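You operate a simulated robot arm through the tools that you are given. There is no shell and no other tool. Be economical: measure what you need, move in short steps, check, and stop when the job is done.

You run a simulated robot arm. Do the job below in one go: nothing can be reset, and whatever is moved stays where it is left.

JOB
Take the green roll and put it on the steel plate. Open the right drawer of the pack bench, take the teal roll and leave it in the inside of the right drawer of the pack bench and shut the drawer again. Count the cores on the top of the grey ink bench, then put as many of the name blocks from the top of the grey ink bench on top of the brown box of cores. Close the rollers drawer. Close the lower desk drawer. Do these in any order.

It is judged by the outcome, as a careful person would: the job done as asked, and still so three seconds after it is handed in. It fails if anything else is knocked over, pushed out of place, dropped, spilled or broken.

ROBOT AND FRAMES
A 6-joint arm with a two-finger gripper on a trunk, on a base that drives. Base frame: it is fixed to the floor where the robot stands at the start and does not move with it; the origin is under the middle of the robot, x ahead of it, y to its left, z up; the surface under the hand at the start is at about z = 800. Units: mm, degrees, N and s.
It reaches about 1298 mm from its shoulder. Its first joint turns from -149.0 to 149.0 degrees. Places, roughly: box of cores (22x15x10 cm) [900, -4200, 800]; core (6x7x5 cm) [500, -3800, 800]; green roll (6x7x5 cm) [500, -100, 800]; inside of the right drawer of the pack bench [600, -700, 700]; lower desk drawer [-1800, -1800, 500]; name block [500, -3750, 750]; right drawer of the pack bench [500, -700, 700]; rollers drawer [200, -4300, 700]; steel plate (15x11x1 cm) [1000, -300, 800]; teal roll (7x6x5 cm) [400, -2700, 800]. Payload 1.57 kg.
Tool frame: the origin (TCP) lies between the finger pads and is the grasp point; the fingertips stand 21 mm ahead of it; z points along the fingers, y is the line along which they close. Largest opening 70 mm; the body of the gripper starts 50 mm behind the TCP.
Orientation is that of the tool frame in the base frame, as [roll, pitch, yaw] about the fixed x, y, z axes, in that order (R = Rz(yaw) Ry(pitch) Rx(roll)). With the fingers straight down and closing along the base's y, the tool's x points along the base's -x, its y along +y and its z along -z.

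CONTROLS
- The arm moves only by the tool play_rows. Its argument "commands" is a list of rows, each a list of 2 entries, a list of its own where there are three numbers: the shift along the base's x, y, z in mm, then the turn, a rotation vector about the base's x, y, z in degrees. In form: [[[x, y, z], [rx, ry, rz]], ...]. A call has 1 to 10 rows; each row is the pose to reach, as a shift and turn from the pose commanded when the call began. "grip" is the opening in per cent of the stroke, from 0 (shut) to 100 (fully open), set as the call begins (left out, the last holds). A row lasts 0.2 s, in which the tool goes at most 50 mm and 8.6 degrees; a call with a longer step from one row to the next is refused whole, and so is a gripper value outside its range. Where a pose cannot be reached the arm comes as near as it can. A force on the tool above 40 N (or 10 N above the force at the start of the call, whichever is more), or a blocked arm, ends the call early, and 0.2 s more pass. The fingers move at their own pace and stop on an object; they squeeze with about 23 N. The grip force told is the motor's: it shows also when the fingers shut on nothing. Time passes only in rows, and 0.2 s behind the last, so rows that repeat a pose let the fingers close. The reply holds the time, the measured pose of the TCP, the force on the tool along the base axes, the opening and the grip force, in the units named above and with some noise, with the torque about the TCP (base axes, N m) and any sound that the robot's microphone picked up, and new pictures: "pictures" is both (left out), scene, wrist or none.
- Cameras (640 x 400 px; columns grow to the right, rows downward): "scene" is now at [14, 114, 1766.9]; the picture's right is [-0.75, -0.66, 0.00], its down [-0.51, 0.59, -0.63] and it looks along [0.41, -0.47, -0.78] (base axes); focal length 294 px, centre (320, 200). "wrist" rides on the gripper at [79, 4, -81] in the tool frame; the picture's right is [-0.05, 1.00, 0.00], its down [-0.67, -0.03, -0.74] and it looks along [-0.74, -0.04, 0.67] (tool axes); focal length 256 px, centre (320, 200). There is no depth. A picture from a camera that has moved, and an enlarged one, comes with that camera's place and axes in the base frame and with its lens. The place of the scene camera against the robot may be out by one fixed shift of up to 18 mm in any direction.
- move_column(by): slides the trunk up (or, below 0, down) by that many mm; the arm and the scene camera ride with it, the base frame stays. It gives what a move gives, with no picture.
- drive_base(legs): drives the robot by 1 to 6 legs, each [ahead, turn to the left] in mm and degrees, along the robot's own axes; the way and the turn of a leg run together, so that a leg with both is an arc; at most 1500 mm and 180 degrees a leg. The arm and the cameras ride along, it lands a little off, and it stops where it bumps. It gives what a move gives, and a new picture of the scene camera.
- head_to(pan, tilt): turns the head with the scene camera to pan (to the left, within 155 degrees either way) and tilt (down, from -29 to 69), counted from straight ahead of the robot. It gives what a move gives, and a new picture of the scene camera.
- zoom(camera, box): a new picture of the part [left, top, right, bottom] of that camera's present view, enlarged. No time passes.
- hand_in(): hands the job in; it is judged then, once.

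Work in short steps. Places have to be worked out from the pictures, the camera data and where the tool is seen: move nearer, look again, correct. Check each grasp and each placing, and mend what went wrong. You have 186 turns and 260 pictures in all, those below and enlarged ones among them. Open the gripper and draw the arm clear of the work before you hand the job in, unless the task says otherwise; then end with one line.

The tools are called after ">>>" by a JSON object that holds its "fn" and its "kwargs". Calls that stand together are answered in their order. play_rows: Moves the arm, as the interface text tells. Its arguments: {"type":"object","properties":{"commands":{"type":"array","items":{"type":"array"}},"grip":{"type":"number"},"pictures":{"type":"string","enum":["both","scene","wrist","none"]}},"required":["commands"]} The other tools are called the same way: move_column (by) slides the trunk up or down; drive_base (legs) drives the base; head_to (pan, tilt) turns the head that bears the scene camera; zoom (camera, box) takes an enlarged picture of a part of a camera's view; hand_in () hands the job in.

At the start:

```text
time: 0.0
position: [462.0, -621.1, 1099.0]
tool_rot: [-179.9, 0.0, 179.4]
ft_force: [0.3, -0.3, -0.2]
ft_torque: [0.04, -0.03, 0.0]
opening: 70.1
gripper_force: 0.0
trunk travel left (down, up): [-779.0, 191.0]
robot x, y, heading: [0.0, 5.6, 0.2]
head pan, tilt: [-49.0, 51.1]
```

scene: 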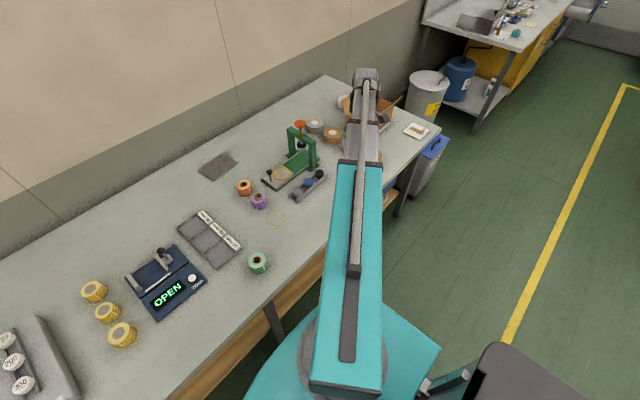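
wrist: 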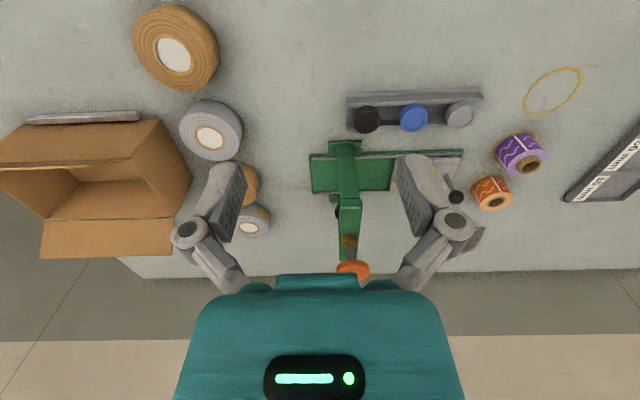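

The green roll looks to be near [486, -97, 825] and the plate near [1010, -304, 805]. I move the hand over towards the green roll at the present height.

>>> {"fn": "play_rows", "kwargs": {"commands": [[[0, 49, 0], [0, 0, 0]], [[0, 98, 0], [0, 0, 0]], [[0, 147, 0], [0, 0, 0]], [[0, 196, 0], [0, 0, 0]], [[0, 245, 0], [0, 0, 0]], [[0, 294, 0], [0, 0, 0]], [[0, 343, 0], [0, 0, 0]], [[0, 392, 0], [0, 0, 0]], [[0, 441, 0], [0, 0, 0]], [[0, 490, 0], [0, 0, 0]]], "grip": 100}}

>>> {"fn": "zoom", "kwargs": {"camera": "scene", "box": [160, 120, 340, 300]}}

```text
time: 2.2
position: [514.3, -144.3, 1097.7]
tool_rot: [-179.9, 0.0, 179.4]
ft_force: [-1.3, 0.0, 0.2]
ft_torque: [0.02, -0.01, 0.0]
opening: 70.1
gripper_force: 0.0
out of reach, approached as far as the arm can: row 8, 9, 10
trunk travel left (down, up): [-779.0, 191.0]
robot x, y, heading: [-2.3, 7.3, -0.0]
head pan, tilt: [-49.0, 51.1]
camera scene: at [14.3, 114.6, 1766.8], right [-0.75, -0.66, 0.0], down [-0.51, 0.59, -0.63], along [0.41, -0.47, -0.78], focal length 294 px, centre (320, 200)
camera wrist: at [434.5, -139.4, 1179.8], right [0.06, 1.0, 0.0], down [0.67, -0.04, 0.74], along [0.74, -0.05, -0.67], focal length 256 px, centre (320, 200)
```

scene: 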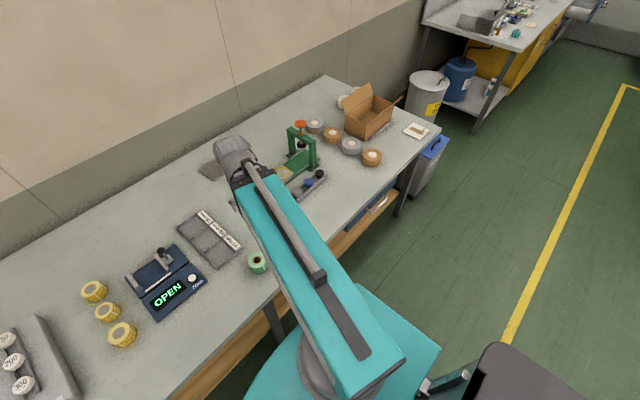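
wrist: 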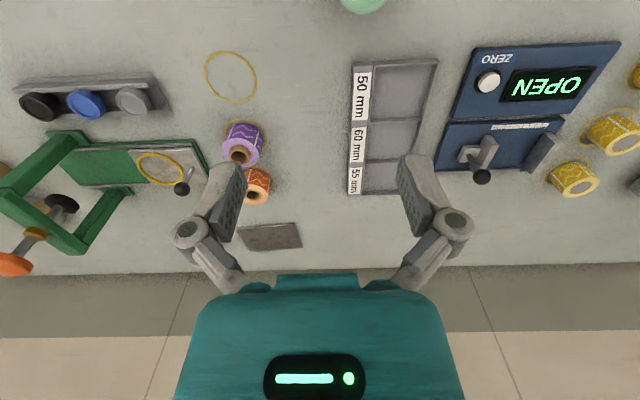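

```text
2.22 times, centred on (250, 210) of scene
camera zoom: at [14.3, 114.6, 1766.8], right [-0.75, -0.66, 0.0], down [-0.51, 0.59, -0.63], along [0.41, -0.47, -0.78], focal length 652 px, centre (476, 178)
```

zoom: 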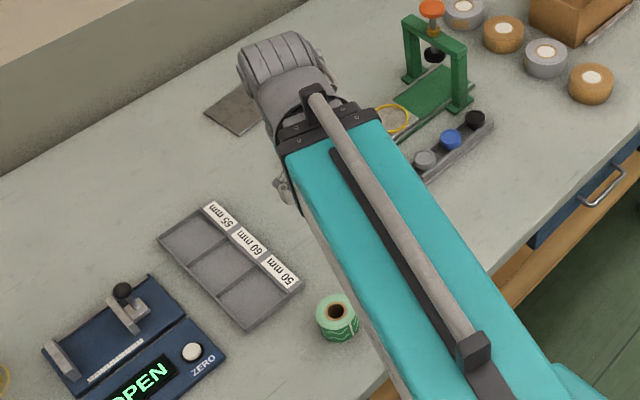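

The arm runs out of reach near the body. Before driving I look around to learn what stands behind and to the right.

>>> {"fn": "head_to", "kwargs": {"pan": -140, "tilt": 30}}

>>> {"fn": "head_to", "kwargs": {"pan": -90, "tilt": 25}}

>>> {"fn": "head_to", "kwargs": {"pan": 140, "tilt": 40}}

```text
time: 3.9
position: [513.3, -145.0, 1098.2]
tool_rot: [-179.9, -0.2, 179.4]
ft_force: [-0.5, -0.2, -0.3]
ft_torque: [0.02, -0.03, 0.02]
opening: 70.1
gripper_force: 0.1
trunk travel left (down, up): [-779.0, 191.0]
robot x, y, heading: [-2.2, 5.5, 0.0]
head pan, tilt: [-140.0, 30.0]
camera scene: at [-105.1, 113.1, 1797.8], right [-0.64, 0.77, 0.0], down [0.38, 0.32, -0.87], along [-0.66, -0.56, -0.5], focal length 294 px, centre (320, 200)
```

scene: 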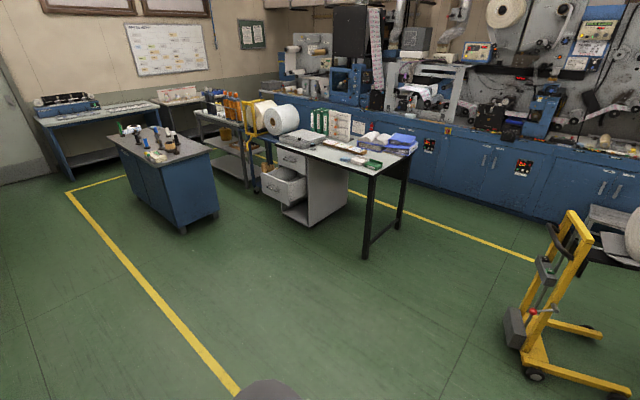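

```text
time: 5.0
position: [513.6, -145.7, 1098.1]
tool_rot: [180.0, -0.1, 179.4]
ft_force: [0.8, -0.3, 0.6]
ft_torque: [-0.01, 0.0, 0.0]
opening: 70.1
gripper_force: 0.1
trunk travel left (down, up): [-779.0, 191.0]
robot x, y, heading: [2.8, 8.6, 0.1]
head pan, tilt: [-90.0, 25.0]
camera scene: at [-35.9, 79.3, 1805.8], right [-1.0, 0.0, 0.0], down [0.0, 0.42, -0.91], along [0.0, -0.91, -0.42], focal length 294 px, centre (320, 200)
```

scene: 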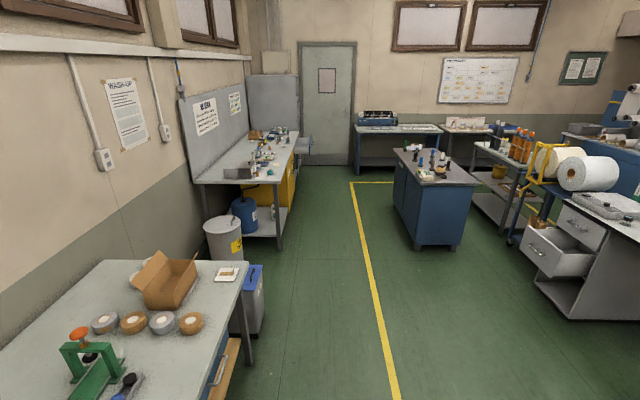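

```text
time: 8.3
position: [513.4, -145.6, 1098.1]
tool_rot: [-180.0, -0.1, 179.4]
ft_force: [-0.7, -0.5, -0.2]
ft_torque: [-0.02, 0.01, -0.02]
opening: 70.3
gripper_force: 0.0
trunk travel left (down, up): [-779.0, 191.0]
robot x, y, heading: [-5.1, 9.1, 0.1]
head pan, tilt: [140.0, 40.0]
camera scene: at [-101.1, 226.0, 1782.5], right [0.64, 0.77, 0.0], down [0.49, -0.41, -0.77], along [-0.59, 0.49, -0.64], focal length 294 px, centre (320, 200)
```

scene: 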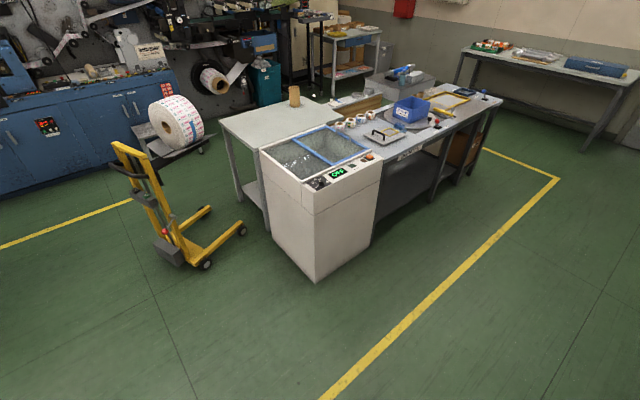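

It's clear behind for about a metre. I drive back 200 mm and look at the bench again.

>>> {"fn": "drive_base", "kwargs": {"legs": [[-200, 0]]}}

>>> {"fn": "head_to", "kwargs": {"pan": -20, "tilt": 55}}

```text
time: 10.1
position: [315.0, -146.6, 1097.5]
tool_rot: [180.0, -0.1, 179.3]
ft_force: [0.6, -0.3, 0.6]
ft_torque: [0.0, -0.02, 0.02]
opening: 70.1
gripper_force: 0.0
trunk travel left (down, up): [-779.0, 191.0]
robot x, y, heading: [-195.0, 6.5, 0.2]
head pan, tilt: [140.0, 40.0]
camera scene: at [-300.1, 226.0, 1782.4], right [0.64, 0.77, 0.0], down [0.49, -0.41, -0.77], along [-0.59, 0.49, -0.64], focal length 294 px, centre (320, 200)
```

scene: 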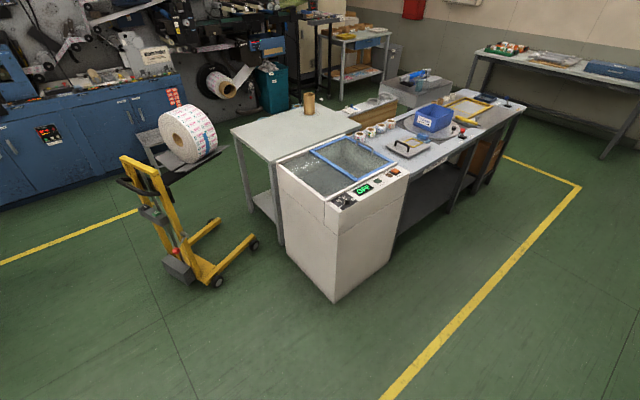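

```text
time: 12.6
position: [314.3, -145.8, 1098.0]
tool_rot: [179.9, -0.1, 179.3]
ft_force: [0.3, 0.5, 0.4]
ft_torque: [-0.03, 0.0, -0.01]
opening: 70.1
gripper_force: 0.0
trunk travel left (down, up): [-779.0, 191.0]
robot x, y, heading: [-200.0, 5.4, 0.1]
head pan, tilt: [-20.0, 55.0]
camera scene: at [-166.8, 146.6, 1761.8], right [-0.34, -0.94, 0.0], down [-0.77, 0.28, -0.57], along [0.54, -0.2, -0.82], focal length 294 px, centre (320, 200)
```

scene: 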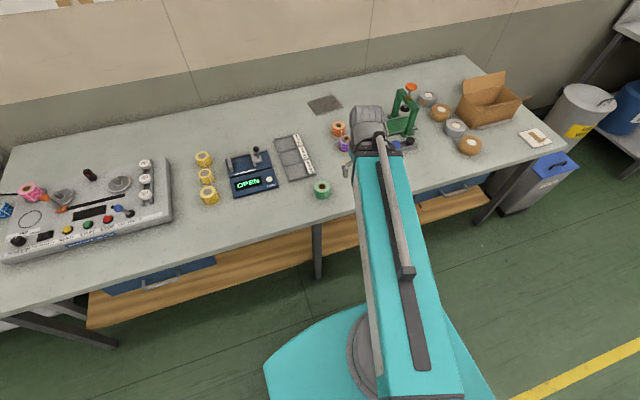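

The green roll triangulates near [490, -101]. I bring the hand in front of it and lower to look closely.

>>> {"fn": "play_rows", "kwargs": {"commands": [[[40, 10, -20], [0, 0, 0]], [[80, 20, -40], [0, 0, 0]], [[110, 30, -70], [0, 0, 0]], [[140, 40, -100], [0, 0, 0]], [[160, 45, -130], [0, 0, 0]], [[176, 45, -165], [0, 0, 0]]], "pictures": "wrist"}}

```text
time: 14.0
position: [479.6, -103.1, 1098.8]
tool_rot: [-180.0, 0.0, 179.2]
ft_force: [-0.7, 0.0, -1.4]
ft_torque: [0.02, 0.04, 0.03]
opening: 70.3
gripper_force: 0.1
out of reach, approached as far as the arm can: row 1, 2, 3, 4, 5, 6
trunk travel left (down, up): [-779.0, 191.0]
robot x, y, heading: [-195.4, 3.5, -0.2]
head pan, tilt: [-20.0, 55.0]
camera wrist: at [399.5, -98.5, 1179.6], right [0.07, 1.0, 0.0], down [0.67, -0.04, 0.74], along [0.74, -0.05, -0.67], focal length 256 px, centre (320, 200)
```

wrist: 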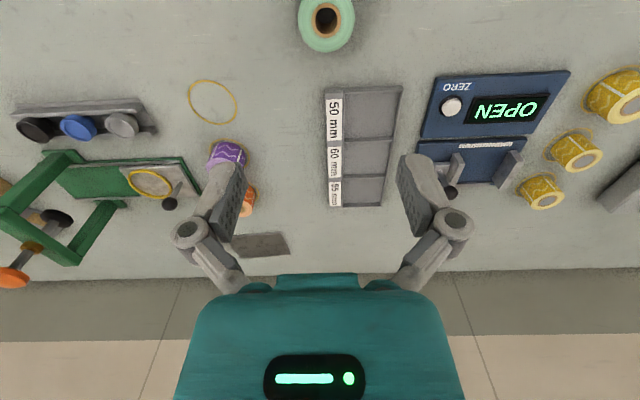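

The arm's height is limited by the trunk, so I lower the trunk 150 mm, which leaves the tips well above the roll, and look.

>>> {"fn": "move_column", "kwargs": {"by": -150}}

>>> {"fn": "zoom", "kwargs": {"camera": "wrist", "box": [0, 0, 640, 400]}}

```text
time: 15.7
position: [478.3, -103.6, 947.4]
tool_rot: [-179.9, 0.0, 179.3]
ft_force: [0.0, 0.6, 0.5]
ft_torque: [-0.02, -0.02, -0.01]
opening: 70.1
gripper_force: 0.1
trunk travel left (down, up): [-629.0, 341.0]
robot x, y, heading: [-203.0, 1.0, 0.1]
head pan, tilt: [-20.0, 55.0]
```

```text
1.00 times, centred on (320, 200) of wrist (not enlarged: the box is as wide or as high as the picture)
camera zoom: at [398.6, -98.5, 1029.9], right [0.07, 1.0, 0.0], down [0.67, -0.04, 0.74], along [0.74, -0.05, -0.67], focal length 256 px, centre (320, 200)
```

zoom: 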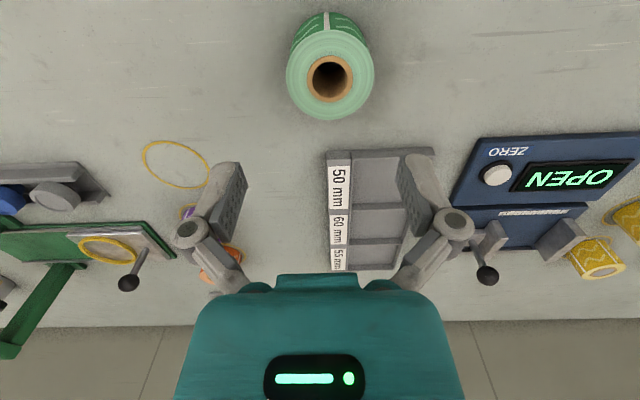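

Roll top centre works out near [472, -97, 850], about 60 mm wide. I align the hand over it and descend part way.

>>> {"fn": "play_rows", "kwargs": {"commands": [[[-3, 3, -15], [0, 0, 0]], [[-6, 6, -35], [0, 0, 0]], [[-6, 6, -35], [0, 0, 0]]], "pictures": "wrist"}}

```text
time: 16.5
position: [475.8, -98.5, 948.4]
tool_rot: [-180.0, -0.1, 179.2]
ft_force: [-0.2, -0.8, 0.5]
ft_torque: [-0.01, 0.0, 0.02]
opening: 70.4
gripper_force: 0.0
out of reach, approached as far as the arm can: row 1, 2, 3
trunk travel left (down, up): [-629.0, 341.0]
robot x, y, heading: [-202.5, 6.6, -0.0]
head pan, tilt: [-20.0, 55.0]
camera wrist: at [395.2, -93.9, 1029.8], right [0.07, 1.0, 0.0], down [0.67, -0.04, 0.74], along [0.74, -0.05, -0.67], focal length 256 px, centre (320, 200)
```

wrist: 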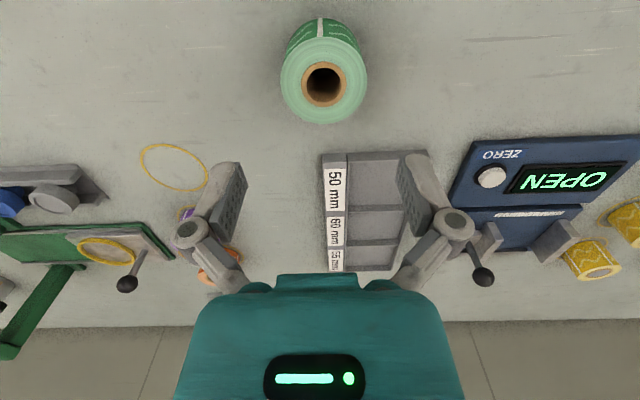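

The roll is at about [471, -97]. I shift to that with a little rise so that the pose is reachable.

>>> {"fn": "play_rows", "kwargs": {"commands": [[[-4, 1, 15], [0, 0, 0]], [[-4, 1, 15], [0, 0, 0]]], "pictures": "none"}}

```text
time: 17.1
position: [470.3, -96.9, 948.3]
tool_rot: [-180.0, 0.0, 179.4]
ft_force: [-0.5, -1.0, -0.5]
ft_torque: [0.03, -0.02, 0.01]
opening: 70.0
gripper_force: 0.0
out of reach, approached as far as the arm can: row 1, 2
trunk travel left (down, up): [-629.0, 341.0]
robot x, y, heading: [-199.7, 7.4, -0.3]
head pan, tilt: [-20.0, 55.0]
```

xy is aligned. I lower the trunk until the hand encloses the roll (z about 830), in two steps.

>>> {"fn": "move_column", "kwargs": {"by": -75}}

>>> {"fn": "zoom", "kwargs": {"camera": "wrist", "box": [160, 50, 480, 250]}}

```text
time: 18.3
position: [470.1, -96.7, 873.3]
tool_rot: [-180.0, 0.0, 179.2]
ft_force: [-0.3, 0.4, -0.6]
ft_torque: [-0.01, 0.01, 0.02]
opening: 70.1
gripper_force: 0.1
trunk travel left (down, up): [-554.0, 416.0]
robot x, y, heading: [-197.5, 4.5, -0.1]
head pan, tilt: [-20.0, 55.0]
```

```text
2.00 times, centred on (320, 150) of wrist
camera zoom: at [390.4, -92.0, 954.9], right [0.07, 1.0, 0.0], down [0.67, -0.04, 0.74], along [0.74, -0.05, -0.67], focal length 512 px, centre (320, 300)
```

zoom: 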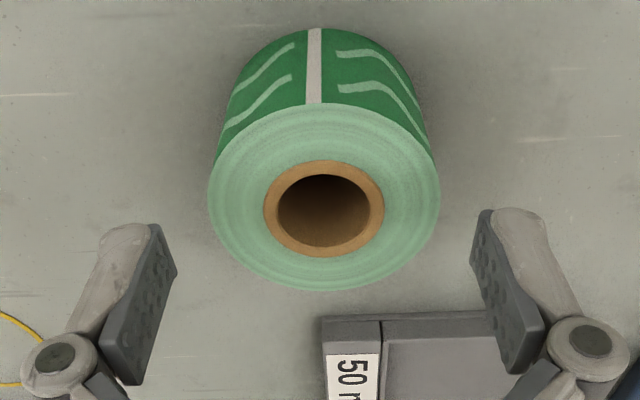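

Well centred. Lowering the remaining 43 mm and then closing.

>>> {"fn": "move_column", "kwargs": {"by": -43}}

>>> {"fn": "play_rows", "kwargs": {"commands": [[[0, 0, 0], [0, 0, 0]], [[0, 0, 0], [0, 0, 0]], [[0, 0, 0], [0, 0, 0]]], "grip": 0, "pictures": "wrist"}}

```text
time: 19.1
position: [470.1, -96.7, 830.4]
tool_rot: [180.0, -0.1, 179.3]
ft_force: [0.3, 0.4, 0.8]
ft_torque: [-0.02, 0.0, -0.03]
opening: 70.1
gripper_force: 0.1
trunk travel left (down, up): [-511.0, 459.0]
robot x, y, heading: [-195.0, 7.2, 0.0]
head pan, tilt: [-20.0, 55.0]
```

```text
time: 19.9
position: [469.4, -96.6, 831.4]
tool_rot: [179.9, -0.1, 179.4]
ft_force: [1.0, 1.1, 4.5]
ft_torque: [-0.04, -0.06, 0.02]
opening: 56.3
gripper_force: 22.4
trunk travel left (down, up): [-511.0, 459.0]
robot x, y, heading: [-198.7, 4.8, -0.0]
head pan, tilt: [-20.0, 55.0]
camera wrist: at [390.3, -91.8, 912.1], right [0.07, 1.0, 0.0], down [0.67, -0.04, 0.74], along [0.74, -0.05, -0.67], focal length 256 px, centre (320, 200)
```

wrist: 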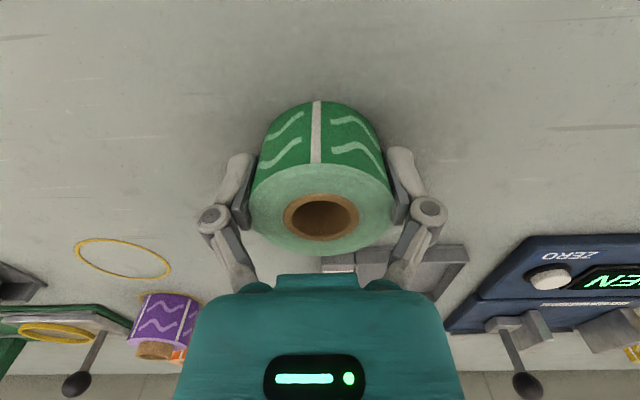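

Held firmly at 56 mm. I lift with the trunk by 200.

>>> {"fn": "move_column", "kwargs": {"by": 200}}

>>> {"fn": "play_rows", "kwargs": {"commands": [[[45, -15, 0], [0, 0, 0]], [[90, -30, 0], [0, 0, 0]], [[135, -45, 0], [0, 0, 0]], [[180, -60, 0], [0, 0, 0]], [[225, -80, 0], [0, 0, 0]], [[270, -105, 0], [0, 0, 0]], [[310, -130, 0], [0, 0, 0]], [[350, -155, 0], [0, 0, 0]], [[385, -180, 0], [0, 0, 0]], [[415, -200, 0], [0, 0, 0]]]}}

```text
time: 22.1
position: [469.5, -97.1, 1030.4]
tool_rot: [-180.0, -0.1, 179.3]
ft_force: [-0.2, 0.0, -1.5]
ft_torque: [-0.01, 0.03, 0.03]
opening: 56.3
gripper_force: 22.9
trunk travel left (down, up): [-711.0, 259.0]
robot x, y, heading: [-197.9, 7.0, -0.1]
head pan, tilt: [-20.0, 55.0]
```

```text
refused: row 6 steps farther than a row can; nothing moved
```

One step was too long; I shorten the steps.

>>> {"fn": "play_rows", "kwargs": {"commands": [[[42, -15, 0], [0, 0, 0]], [[84, -30, 0], [0, 0, 0]], [[126, -50, 0], [0, 0, 0]], [[168, -70, 0], [0, 0, 0]], [[210, -90, 0], [0, 0, 0]], [[252, -110, 0], [0, 0, 0]], [[294, -132, 0], [0, 0, 0]], [[336, -154, 0], [0, 0, 0]], [[378, -177, 0], [0, 0, 0]], [[415, -200, 0], [0, 0, 0]]]}}

```text
time: 24.3
position: [887.0, -293.3, 1029.4]
tool_rot: [180.0, -0.1, 179.3]
ft_force: [0.8, 0.3, -0.8]
ft_torque: [-0.01, 0.0, 0.06]
opening: 56.4
gripper_force: 23.0
out of reach, approached as far as the arm can: row 5, 7
trunk travel left (down, up): [-711.0, 259.0]
robot x, y, heading: [-196.2, 5.9, 0.2]
head pan, tilt: [-20.0, 55.0]
camera scene: at [-165.8, 146.3, 1693.8], right [-0.34, -0.94, 0.0], down [-0.77, 0.28, -0.57], along [0.54, -0.2, -0.82], focal length 294 px, centre (320, 200)
camera wrist: at [807.3, -288.3, 1111.1], right [0.07, 1.0, 0.0], down [0.67, -0.04, 0.74], along [0.74, -0.05, -0.67], focal length 256 px, centre (320, 200)
```

scene: 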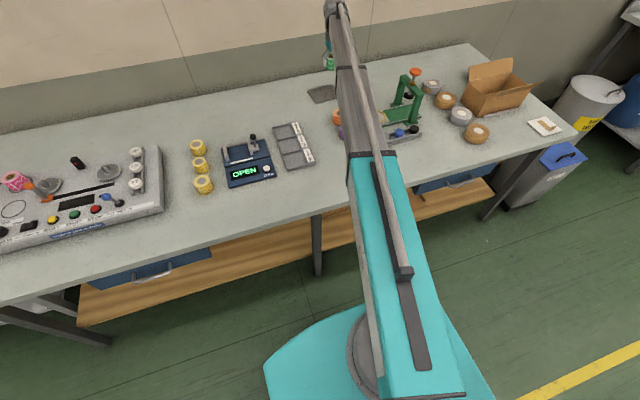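
wrist: 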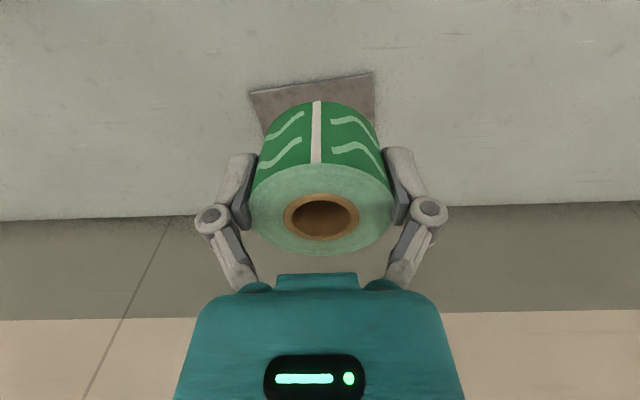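

The plate's near edge runs [944,-384]–[931,-236], so its centre is about [992, -305]. I move there at this height.

>>> {"fn": "play_rows", "kwargs": {"commands": [[[35, -4, 0], [0, 0, 0]], [[70, -8, 0], [0, 0, 0]], [[105, -12, 0], [0, 0, 0]], [[105, -12, 0], [0, 0, 0]]], "pictures": "wrist"}}

```text
time: 25.3
position: [921.9, -297.9, 1030.1]
tool_rot: [180.0, -0.1, 179.4]
ft_force: [-0.1, 0.0, -1.0]
ft_torque: [0.01, -0.01, 0.02]
opening: 56.3
gripper_force: 23.1
out of reach, approached as far as the arm can: row 2, 3, 4
trunk travel left (down, up): [-711.0, 259.0]
robot x, y, heading: [-197.2, 6.1, 0.2]
head pan, tilt: [-20.0, 55.0]
camera wrist: at [841.6, -292.5, 1111.3], right [0.07, 1.0, 0.0], down [0.67, -0.04, 0.74], along [0.74, -0.05, -0.67], focal length 256 px, centre (320, 200)
```

wrist: 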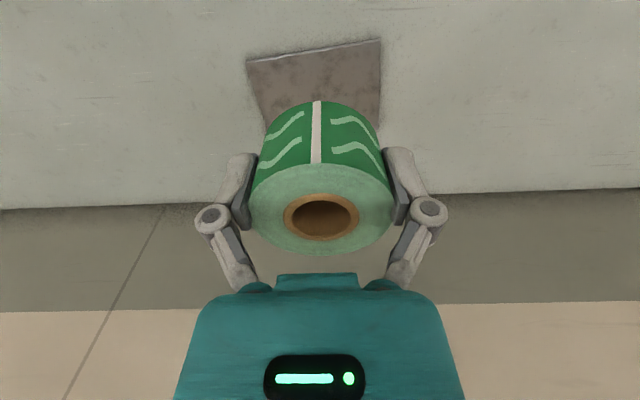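

Out of reach by 70 mm, so I drive forward 70, which carries the hand over the plate's centre.

>>> {"fn": "drive_base", "kwargs": {"legs": [[70, 0]]}}

>>> {"fn": "zoom", "kwargs": {"camera": "wrist", "box": [160, 0, 480, 200]}}

```text
time: 26.4
position: [992.0, -296.6, 1029.9]
tool_rot: [180.0, -0.1, 179.2]
ft_force: [0.1, 0.9, -1.2]
ft_torque: [-0.01, 0.01, 0.04]
opening: 56.6
gripper_force: 23.3
trunk travel left (down, up): [-711.0, 259.0]
robot x, y, heading: [-125.5, 4.5, 0.2]
head pan, tilt: [-20.0, 55.0]
camera scene: at [-95.5, 146.3, 1693.7], right [-0.34, -0.94, 0.0], down [-0.77, 0.28, -0.57], along [0.54, -0.2, -0.82], focal length 294 px, centre (320, 200)
```

scene: 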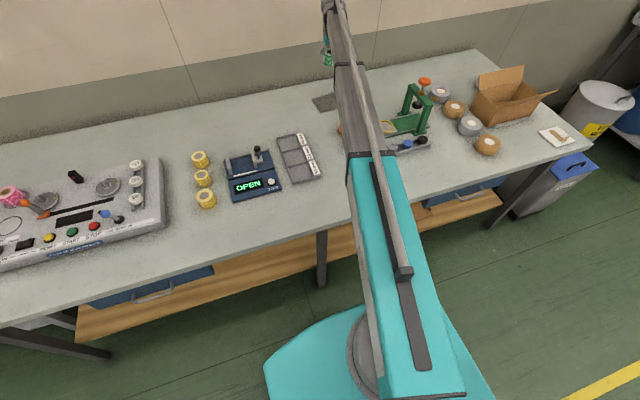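

```text
2.00 times, centred on (320, 100) of wrist
camera zoom: at [912.1, -292.5, 1110.9], right [0.07, 1.0, 0.0], down [0.67, -0.04, 0.74], along [0.74, -0.05, -0.67], focal length 512 px, centre (320, 400)
```

zoom: 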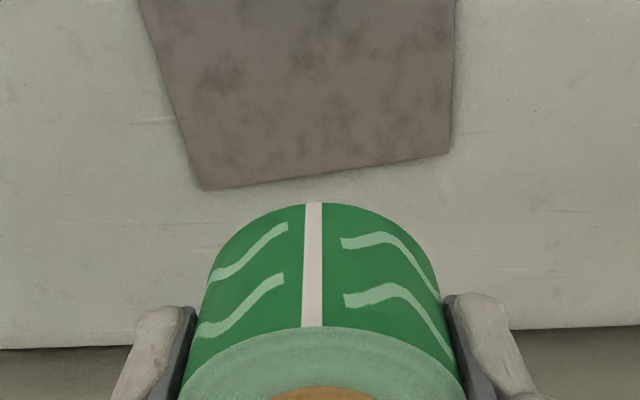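

Plate centre confirmed at about [992, -305]; the hand is within 8 mm. I lower the trunk towards the plate in two steps.

>>> {"fn": "move_column", "kwargs": {"by": -150}}

>>> {"fn": "play_rows", "kwargs": {"commands": [[[0, 0, 0], [0, 0, 0]]]}}

```text
time: 28.1
position: [991.6, -297.6, 879.0]
tool_rot: [-180.0, -0.1, 179.3]
ft_force: [-0.3, -0.3, -1.1]
ft_torque: [-0.01, 0.01, 0.0]
opening: 56.1
gripper_force: 23.3
trunk travel left (down, up): [-561.0, 409.0]
robot x, y, heading: [-130.4, 6.3, -0.2]
head pan, tilt: [-20.0, 55.0]
```

```text
time: 28.5
position: [992.2, -297.3, 879.8]
tool_rot: [-180.0, -0.2, 179.4]
ft_force: [-0.3, -0.4, -1.0]
ft_torque: [-0.02, 0.0, 0.0]
opening: 56.1
gripper_force: 23.1
trunk travel left (down, up): [-561.0, 409.0]
robot x, y, heading: [-130.9, 6.8, 0.1]
head pan, tilt: [-20.0, 55.0]
camera scene: at [-96.3, 146.5, 1543.8], right [-0.34, -0.94, 0.0], down [-0.77, 0.28, -0.57], along [0.54, -0.2, -0.82], focal length 294 px, centre (320, 200)
camera wrist: at [911.6, -292.4, 961.5], right [0.07, 1.0, 0.0], down [0.67, -0.04, 0.74], along [0.74, -0.05, -0.67], focal length 256 px, centre (320, 200)
```

scene: 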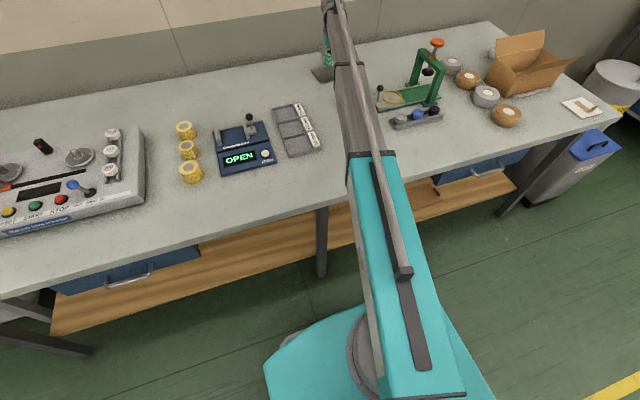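
wrist: 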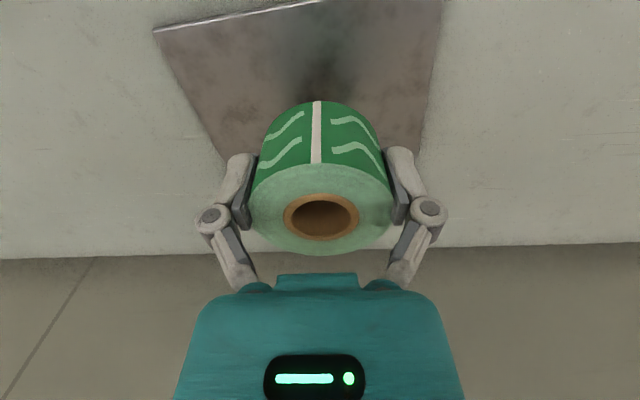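

The roll is centred on the plate. I lower another 35 mm, then creep.

>>> {"fn": "move_column", "kwargs": {"by": -35}}

>>> {"fn": "move_column", "kwargs": {"by": -4}}

```text
time: 29.3
position: [990.5, -297.9, 844.7]
tool_rot: [180.0, -0.1, 179.4]
ft_force: [0.4, -0.1, -0.9]
ft_torque: [-0.02, 0.01, 0.01]
opening: 56.3
gripper_force: 22.8
trunk travel left (down, up): [-526.0, 444.0]
robot x, y, heading: [-128.3, 6.9, -0.1]
head pan, tilt: [-20.0, 55.0]
```

```text
time: 29.9
position: [991.2, -297.9, 841.4]
tool_rot: [179.9, -0.1, 179.3]
ft_force: [0.6, -0.3, -1.3]
ft_torque: [-0.01, 0.01, 0.01]
opening: 56.4
gripper_force: 23.2
trunk travel left (down, up): [-522.0, 448.0]
robot x, y, heading: [-128.6, 5.1, 0.2]
head pan, tilt: [-20.0, 55.0]
```

No contact yet; a few millimetres more.

>>> {"fn": "move_column", "kwargs": {"by": -3}}

>>> {"fn": "move_column", "kwargs": {"by": -2}}

```text
time: 30.4
position: [991.2, -296.1, 837.5]
tool_rot: [179.9, -0.1, 179.3]
ft_force: [0.0, -1.0, -0.5]
ft_torque: [0.03, 0.02, 0.04]
opening: 56.4
gripper_force: 23.3
trunk travel left (down, up): [-519.0, 451.0]
robot x, y, heading: [-130.9, 6.2, 0.1]
head pan, tilt: [-20.0, 55.0]
```

```text
time: 30.9
position: [992.4, -297.1, 836.0]
tool_rot: [-180.0, -0.1, 179.3]
ft_force: [2.2, -1.1, 4.8]
ft_torque: [-0.05, -0.01, 0.02]
opening: 56.5
gripper_force: 23.1
trunk travel left (down, up): [-517.0, 453.0]
robot x, y, heading: [-127.1, 4.2, -0.2]
head pan, tilt: [-20.0, 55.0]
```

Contact felt. I open the fingers and then raise the trunk.

>>> {"fn": "play_rows", "kwargs": {"commands": [[[0, 0, 0], [0, 0, 0]], [[0, 0, 0], [0, 0, 0]]], "grip": 100, "pictures": "none"}}

>>> {"fn": "move_column", "kwargs": {"by": 200}}

>>> {"fn": "zoom", "kwargs": {"camera": "wrist", "box": [0, 0, 640, 400]}}

```text
time: 31.5
position: [992.2, -297.9, 835.7]
tool_rot: [179.9, -0.1, 179.2]
ft_force: [0.2, 0.1, 0.3]
ft_torque: [0.03, 0.05, -0.02]
opening: 69.9
gripper_force: 0.1
trunk travel left (down, up): [-517.0, 453.0]
robot x, y, heading: [-128.7, 7.1, 0.1]
head pan, tilt: [-20.0, 55.0]
```

```text
time: 33.7
position: [991.9, -297.0, 1036.3]
tool_rot: [-180.0, -0.1, 179.3]
ft_force: [-0.1, -0.2, -0.3]
ft_torque: [0.02, 0.01, -0.04]
opening: 69.8
gripper_force: 0.1
trunk travel left (down, up): [-717.0, 253.0]
robot x, y, heading: [-131.8, 5.3, -0.1]
head pan, tilt: [-20.0, 55.0]
```

```text
1.00 times, centred on (320, 200) of wrist (not enlarged: the box is as wide or as high as the picture)
camera zoom: at [911.6, -292.4, 1117.5], right [0.07, 1.0, 0.0], down [0.67, -0.04, 0.74], along [0.74, -0.05, -0.67], focal length 256 px, centre (320, 200)
```

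zoom: 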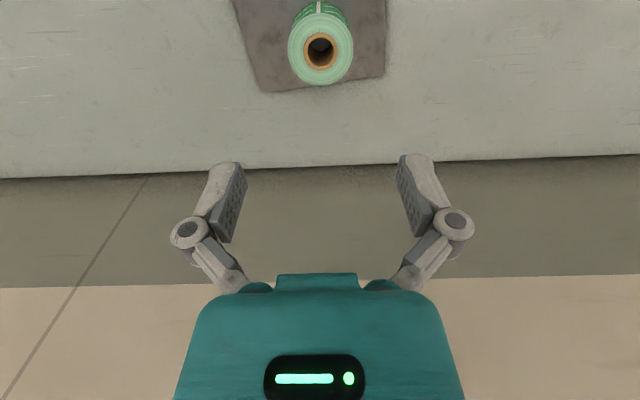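

The green roll stands on the plate. Next the right drawer: I retract the hand back over the robot side at this height.

>>> {"fn": "play_rows", "kwargs": {"commands": [[[-47, -10, 5], [0, 0, 0]], [[-94, -20, 10], [0, 0, 0]], [[-141, -30, 15], [0, 0, 0]], [[-188, -40, 20], [0, 0, 0]], [[-235, -50, 25], [0, 0, 0]], [[-282, -60, 30], [0, 0, 0]], [[-329, -70, 35], [0, 0, 0]], [[-376, -80, 40], [0, 0, 0]], [[-423, -90, 45], [0, 0, 0]], [[-470, -100, 50], [0, 0, 0]]], "pictures": "none"}}

>>> {"fn": "drive_base", "kwargs": {"legs": [[-400, 0]]}}

>>> {"fn": "head_to", "kwargs": {"pan": -35, "tilt": 45}}

```text
time: 35.9
position: [520.7, -397.3, 1037.2]
tool_rot: [179.9, -0.1, 179.3]
ft_force: [-0.1, 0.2, -0.1]
ft_torque: [0.0, -0.01, 0.02]
opening: 70.0
gripper_force: 0.0
out of reach, approached as far as the arm can: row 1, 2, 3, 4, 5, 6, 7, 8, 9, 10
trunk travel left (down, up): [-717.0, 253.0]
robot x, y, heading: [-123.3, 6.0, 0.1]
head pan, tilt: [-20.0, 55.0]
```

```text
time: 38.9
position: [103.2, -395.1, 1036.3]
tool_rot: [180.0, -0.1, 179.5]
ft_force: [0.2, 0.3, 0.0]
ft_torque: [-0.02, -0.01, 0.01]
opening: 69.9
gripper_force: 0.0
trunk travel left (down, up): [-717.0, 253.0]
robot x, y, heading: [-547.6, 3.7, 0.3]
head pan, tilt: [-20.0, 55.0]
camera scene: at [-517.1, 146.5, 1699.8], right [-0.34, -0.94, 0.0], down [-0.77, 0.28, -0.57], along [0.54, -0.19, -0.82], focal length 294 px, centre (320, 200)
```

scene: 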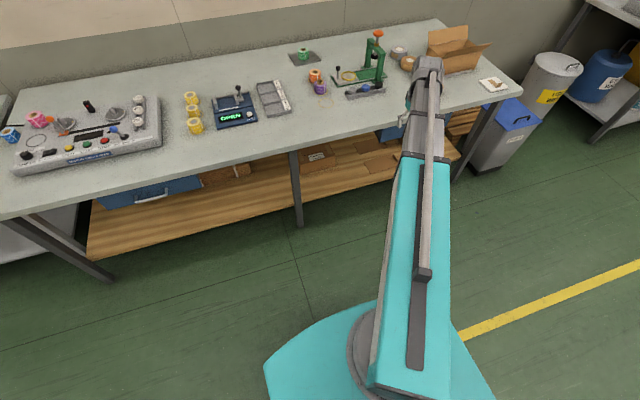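

```text
time: 39.7
position: [103.5, -395.9, 1036.7]
tool_rot: [179.9, -0.2, 179.5]
ft_force: [-0.7, 0.9, 0.1]
ft_torque: [0.03, -0.02, 0.01]
opening: 70.0
gripper_force: 0.1
trunk travel left (down, up): [-717.0, 253.0]
robot x, y, heading: [-549.6, 6.0, 0.4]
head pan, tilt: [-35.0, 45.0]
camera scene: at [-518.0, 124.5, 1713.2], right [-0.57, -0.82, 0.0], down [-0.58, 0.4, -0.71], along [0.58, -0.4, -0.71], focal length 294 px, centre (320, 200)
```

scene: 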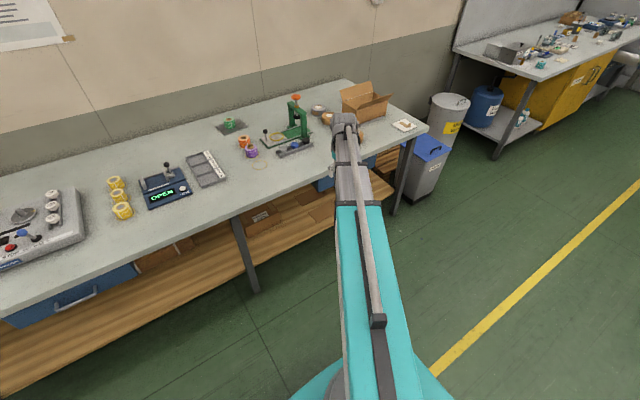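

I need to face the right drawer squarely. I turn right, drive 700 along the aisle, and turn back left to face the bench.

>>> {"fn": "drive_base", "kwargs": {"legs": [[0, -90], [720, 0], [0, 90]]}}

```text
time: 55.6
position: [161.8, -1097.6, 1036.0]
tool_rot: [180.0, -0.1, -178.4]
ft_force: [-1.1, 1.2, 0.7]
ft_torque: [0.01, 0.01, -0.02]
opening: 70.2
gripper_force: 0.0
trunk travel left (down, up): [-717.0, 253.0]
robot x, y, heading: [-503.7, -756.6, 1.8]
head pan, tilt: [-35.0, 45.0]
camera scene: at [-474.7, -638.1, 1713.2], right [-0.55, -0.84, 0.0], down [-0.59, 0.39, -0.71], along [0.59, -0.39, -0.71], focal length 294 px, centre (320, 200)
```

scene: 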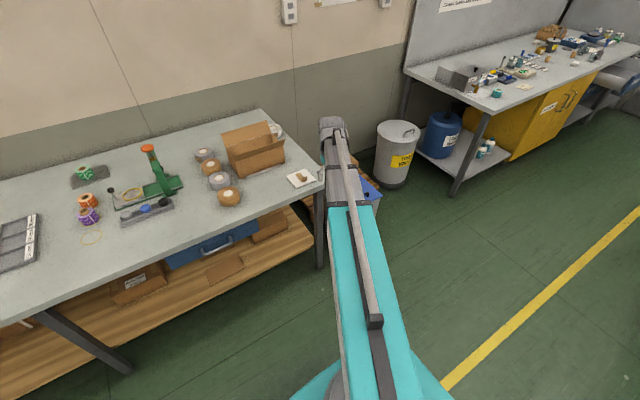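

The drawer handle shows at about [345, -686, 720]. I zoom on it.

>>> {"fn": "zoom", "kwargs": {"camera": "scene", "box": [140, 190, 300, 290]}}

```text
4.00 times, centred on (220, 240) of scene
camera zoom: at [-474.7, -638.1, 1713.2], right [-0.55, -0.84, 0.0], down [-0.59, 0.39, -0.71], along [0.59, -0.39, -0.71], focal length 1174 px, centre (720, 40)
```

zoom: 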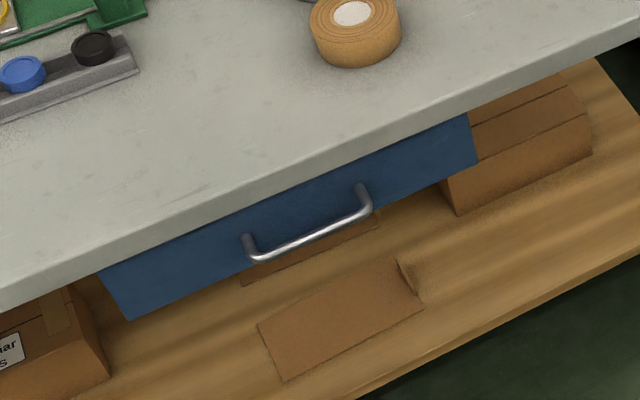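

The handle is a horizontal bow bar along y. I turn the hand to point at the bench (+x) with fingers closing vertically, while bringing it to y ≈ -690.

>>> {"fn": "play_rows", "kwargs": {"commands": [[[-3, 40, 0], [4.62, -4.62, -4.62]], [[-6, 80, 0], [9.24, -9.24, -9.24]], [[-9, 120, 0], [13.86, -13.86, -13.86]], [[-12, 160, 0], [18.48, -18.48, -18.48]], [[-15, 200, 0], [23.1, -23.1, -23.1]], [[-18, 240, -10], [27.7, -27.7, -27.7]], [[-20, 280, -20], [32.3, -32.3, -32.3]], [[-20, 320, -30], [36.9, -36.9, -36.9]], [[-20, 360, -40], [41.5, -41.5, -41.5]], [[-20, 400, -50], [46.2, -46.2, -46.2]]], "pictures": "none"}}

>>> {"fn": "play_rows", "kwargs": {"commands": [[[0, 0, -10], [4.62, -4.62, -4.62]], [[0, 0, -20], [9.24, -9.24, -9.24]], [[0, 0, -30], [13.86, -13.86, -13.86]], [[0, 0, -40], [18.48, -18.48, -18.48]], [[0, 0, -50], [23.1, -23.1, -23.1]]]}}

```text
time: 57.8
position: [193.5, -694.9, 1137.9]
tool_rot: [118.3, 18.2, 118.7]
ft_force: [-0.5, 0.1, -0.3]
ft_torque: [0.01, 0.05, 0.02]
opening: 70.1
gripper_force: 0.0
out of reach, approached as far as the arm can: row 2, 3, 4, 5, 6, 7, 8, 9, 10
trunk travel left (down, up): [-717.0, 253.0]
robot x, y, heading: [-498.9, -756.2, 1.6]
head pan, tilt: [-35.0, 45.0]
```

```text
time: 59.0
position: [217.5, -684.9, 1203.7]
tool_rot: [95.8, 1.5, 93.3]
ft_force: [0.3, -1.2, 0.2]
ft_torque: [0.01, 0.07, 0.1]
opening: 69.9
gripper_force: 0.1
out of reach, approached as far as the arm can: row 1, 2, 3, 4, 5
trunk travel left (down, up): [-717.0, 253.0]
robot x, y, heading: [-502.6, -754.6, 1.7]
head pan, tilt: [-35.0, 45.0]
camera scene: at [-475.0, -638.1, 1713.2], right [-0.55, -0.84, 0.0], down [-0.59, 0.39, -0.71], along [0.59, -0.39, -0.71], focal length 294 px, centre (320, 200)
camera wrist: at [131.6, -609.1, 1214.1], right [0.1, -0.02, 0.99], down [-0.71, -0.71, 0.06], along [0.7, -0.71, -0.09], focal length 256 px, centre (320, 200)
```

scene: 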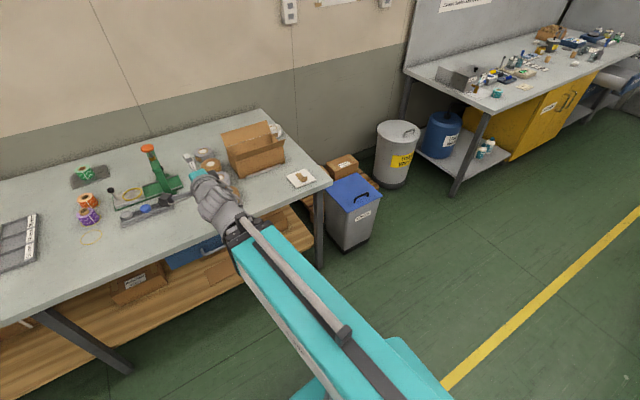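
wrist: 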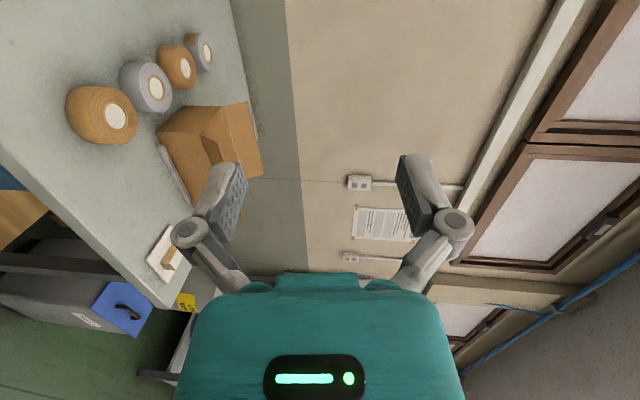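

The hand points at the bench now; I lower the trunk 420 mm so it comes to handle height, staying in front of the bench edge.

>>> {"fn": "move_column", "kwargs": {"by": -420}}

>>> {"fn": "play_rows", "kwargs": {"commands": [[[0, 0, 0], [0, 0, 0]]]}}

```text
refused: -420 is not a number from -400 to 400
```

```text
time: 59.4
position: [218.3, -693.8, 1218.7]
tool_rot: [91.2, -0.6, 90.2]
ft_force: [0.7, 0.3, 1.1]
ft_torque: [-0.05, 0.1, 0.0]
opening: 70.0
gripper_force: 0.0
trunk travel left (down, up): [-717.0, 253.0]
robot x, y, heading: [-500.7, -762.3, 1.8]
head pan, tilt: [-35.0, 45.0]
camera scene: at [-475.1, -638.2, 1713.2], right [-0.55, -0.84, 0.0], down [-0.59, 0.39, -0.71], along [0.59, -0.39, -0.71], focal length 294 px, centre (320, 200)
camera wrist: at [136.2, -614.6, 1225.7], right [0.02, -0.06, 1.0], down [-0.74, -0.67, -0.03], along [0.67, -0.74, -0.06], focal length 256 px, centre (320, 200)
```

scene: 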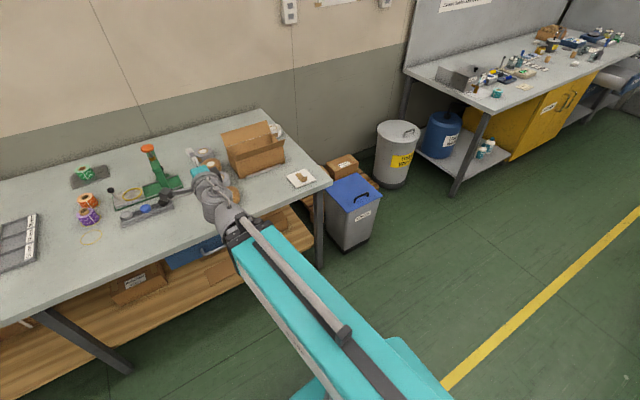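
wrist: 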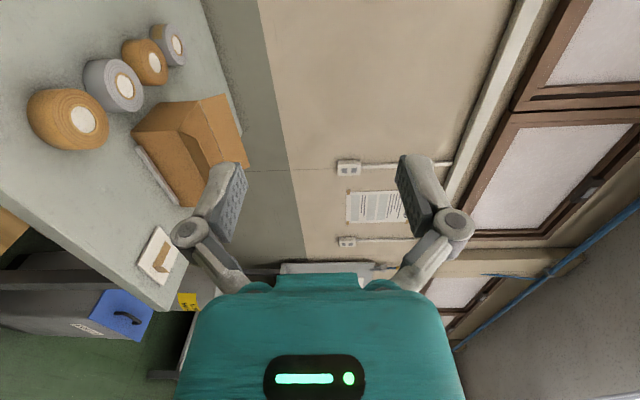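

Orientation is now very nearly [90, 0, 90]. I lower in allowed steps.

>>> {"fn": "move_column", "kwargs": {"by": -400}}

>>> {"fn": "zoom", "kwargs": {"camera": "wrist", "box": [0, 0, 640, 400]}}

```text
time: 63.2
position: [218.3, -693.6, 820.0]
tool_rot: [90.8, 1.5, 90.2]
ft_force: [0.9, 0.2, -0.4]
ft_torque: [-0.03, -0.01, -0.01]
opening: 69.9
gripper_force: 0.0
trunk travel left (down, up): [-317.0, 653.0]
robot x, y, heading: [-497.0, -758.4, 1.7]
head pan, tilt: [-35.0, 45.0]
```

```text
1.00 times, centred on (320, 200) of wrist (not enlarged: the box is as wide or as high as the picture)
camera zoom: at [136.2, -614.5, 823.4], right [0.01, -0.03, 1.0], down [-0.74, -0.67, -0.01], along [0.67, -0.74, -0.03], focal length 256 px, centre (320, 200)
```

zoom: 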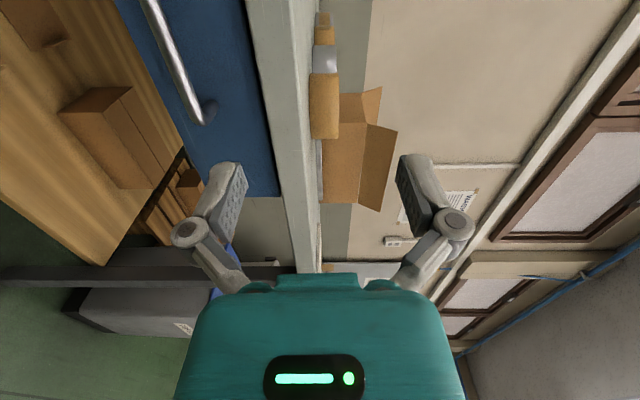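

The handle's right end is near [355, -733, 707]. I lower another 110 so its height matches and look.

>>> {"fn": "move_column", "kwargs": {"by": -112}}

>>> {"fn": "play_rows", "kwargs": {"commands": [[[5, 9, 0], [0, 0, 0]], [[10, 18, 0], [0, 0, 0]]]}}

```text
time: 64.6
position: [218.1, -692.1, 708.6]
tool_rot: [90.8, 1.5, 90.2]
ft_force: [-0.3, -0.3, 0.6]
ft_torque: [0.03, 0.0, -0.01]
opening: 70.2
gripper_force: 0.1
trunk travel left (down, up): [-205.0, 765.0]
robot x, y, heading: [-503.6, -754.1, 1.8]
head pan, tilt: [-35.0, 45.0]
```

```text
time: 65.2
position: [227.9, -675.8, 707.3]
tool_rot: [90.9, 1.7, 90.2]
ft_force: [0.6, -0.1, -0.9]
ft_torque: [-0.04, 0.01, 0.04]
opening: 70.0
gripper_force: 0.2
trunk travel left (down, up): [-205.0, 765.0]
robot x, y, heading: [-502.2, -757.1, 1.8]
head pan, tilt: [-35.0, 45.0]
camera scene: at [-475.1, -638.1, 1201.2], right [-0.55, -0.84, 0.0], down [-0.59, 0.39, -0.71], along [0.59, -0.39, -0.71], focal length 294 px, centre (320, 200)
camera wrist: at [146.5, -596.6, 711.0], right [0.02, -0.02, 1.0], down [-0.74, -0.67, 0.0], along [0.67, -0.74, -0.03], focal length 256 px, centre (320, 200)
```

scene: 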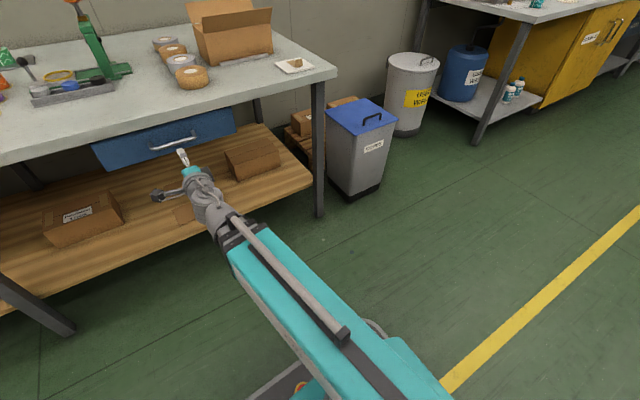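
wrist: 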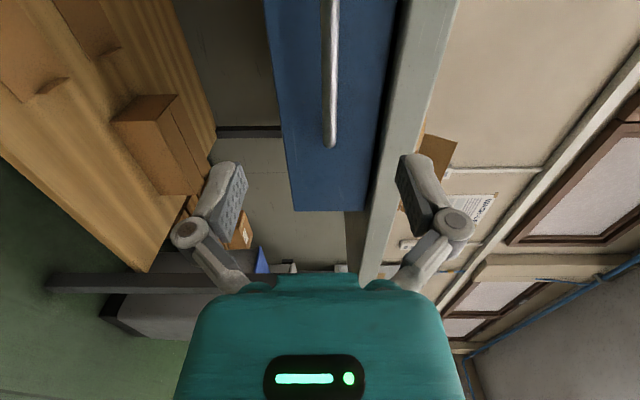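

Handle bar is at z≈713 and x≈350, hand already centred vertically within 6 mm. I advance 85 mm and look.

>>> {"fn": "play_rows", "kwargs": {"commands": [[[30, 0, 3], [0, 0, 0]], [[60, 0, 6], [0, 0, 0]], [[85, 0, 6], [0, 0, 0]]]}}

>>> {"fn": "zoom", "kwargs": {"camera": "scene", "box": [80, 80, 280, 205]}}

```text
time: 66.0
position: [314.0, -675.1, 707.3]
tool_rot: [90.8, 1.6, 90.2]
ft_force: [-1.0, 0.3, -0.1]
ft_torque: [-0.04, 0.0, -0.02]
opening: 69.9
gripper_force: 0.1
out of reach, approached as far as the arm can: row 2, 3
trunk travel left (down, up): [-205.0, 765.0]
robot x, y, heading: [-503.6, -753.2, 1.8]
head pan, tilt: [-35.0, 45.0]
camera scene: at [-475.2, -638.1, 1201.2], right [-0.55, -0.84, 0.0], down [-0.59, 0.39, -0.71], along [0.59, -0.39, -0.71], focal length 294 px, centre (320, 200)
camera wrist: at [231.7, -596.4, 711.3], right [0.01, -0.03, 1.0], down [-0.74, -0.67, -0.01], along [0.67, -0.74, -0.03], focal length 256 px, centre (320, 200)
```

scene: 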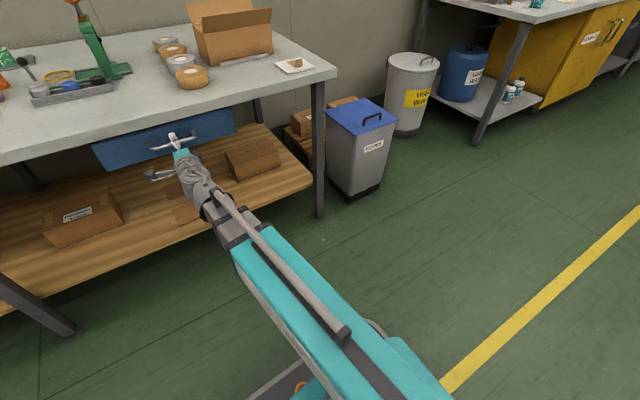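
wrist: 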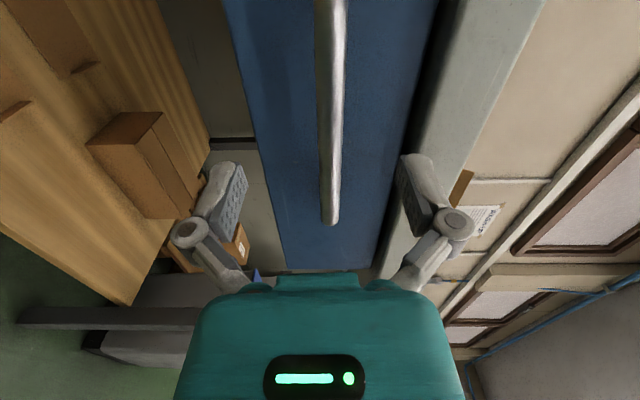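

```text
3.20 times, centred on (180, 142) of scene
camera zoom: at [-475.2, -638.1, 1201.2], right [-0.55, -0.84, 0.0], down [-0.59, 0.39, -0.71], along [0.59, -0.39, -0.71], focal length 940 px, centre (768, 384)
```

zoom: 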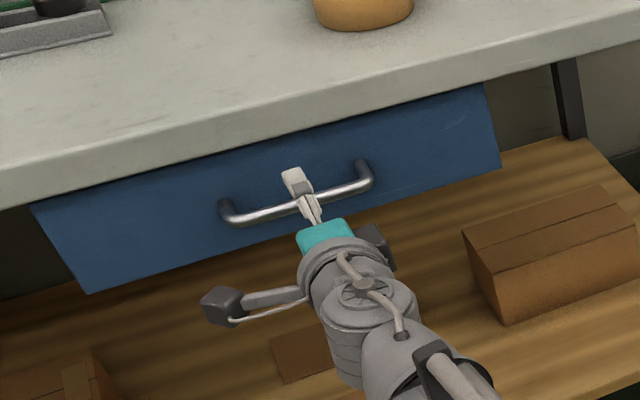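

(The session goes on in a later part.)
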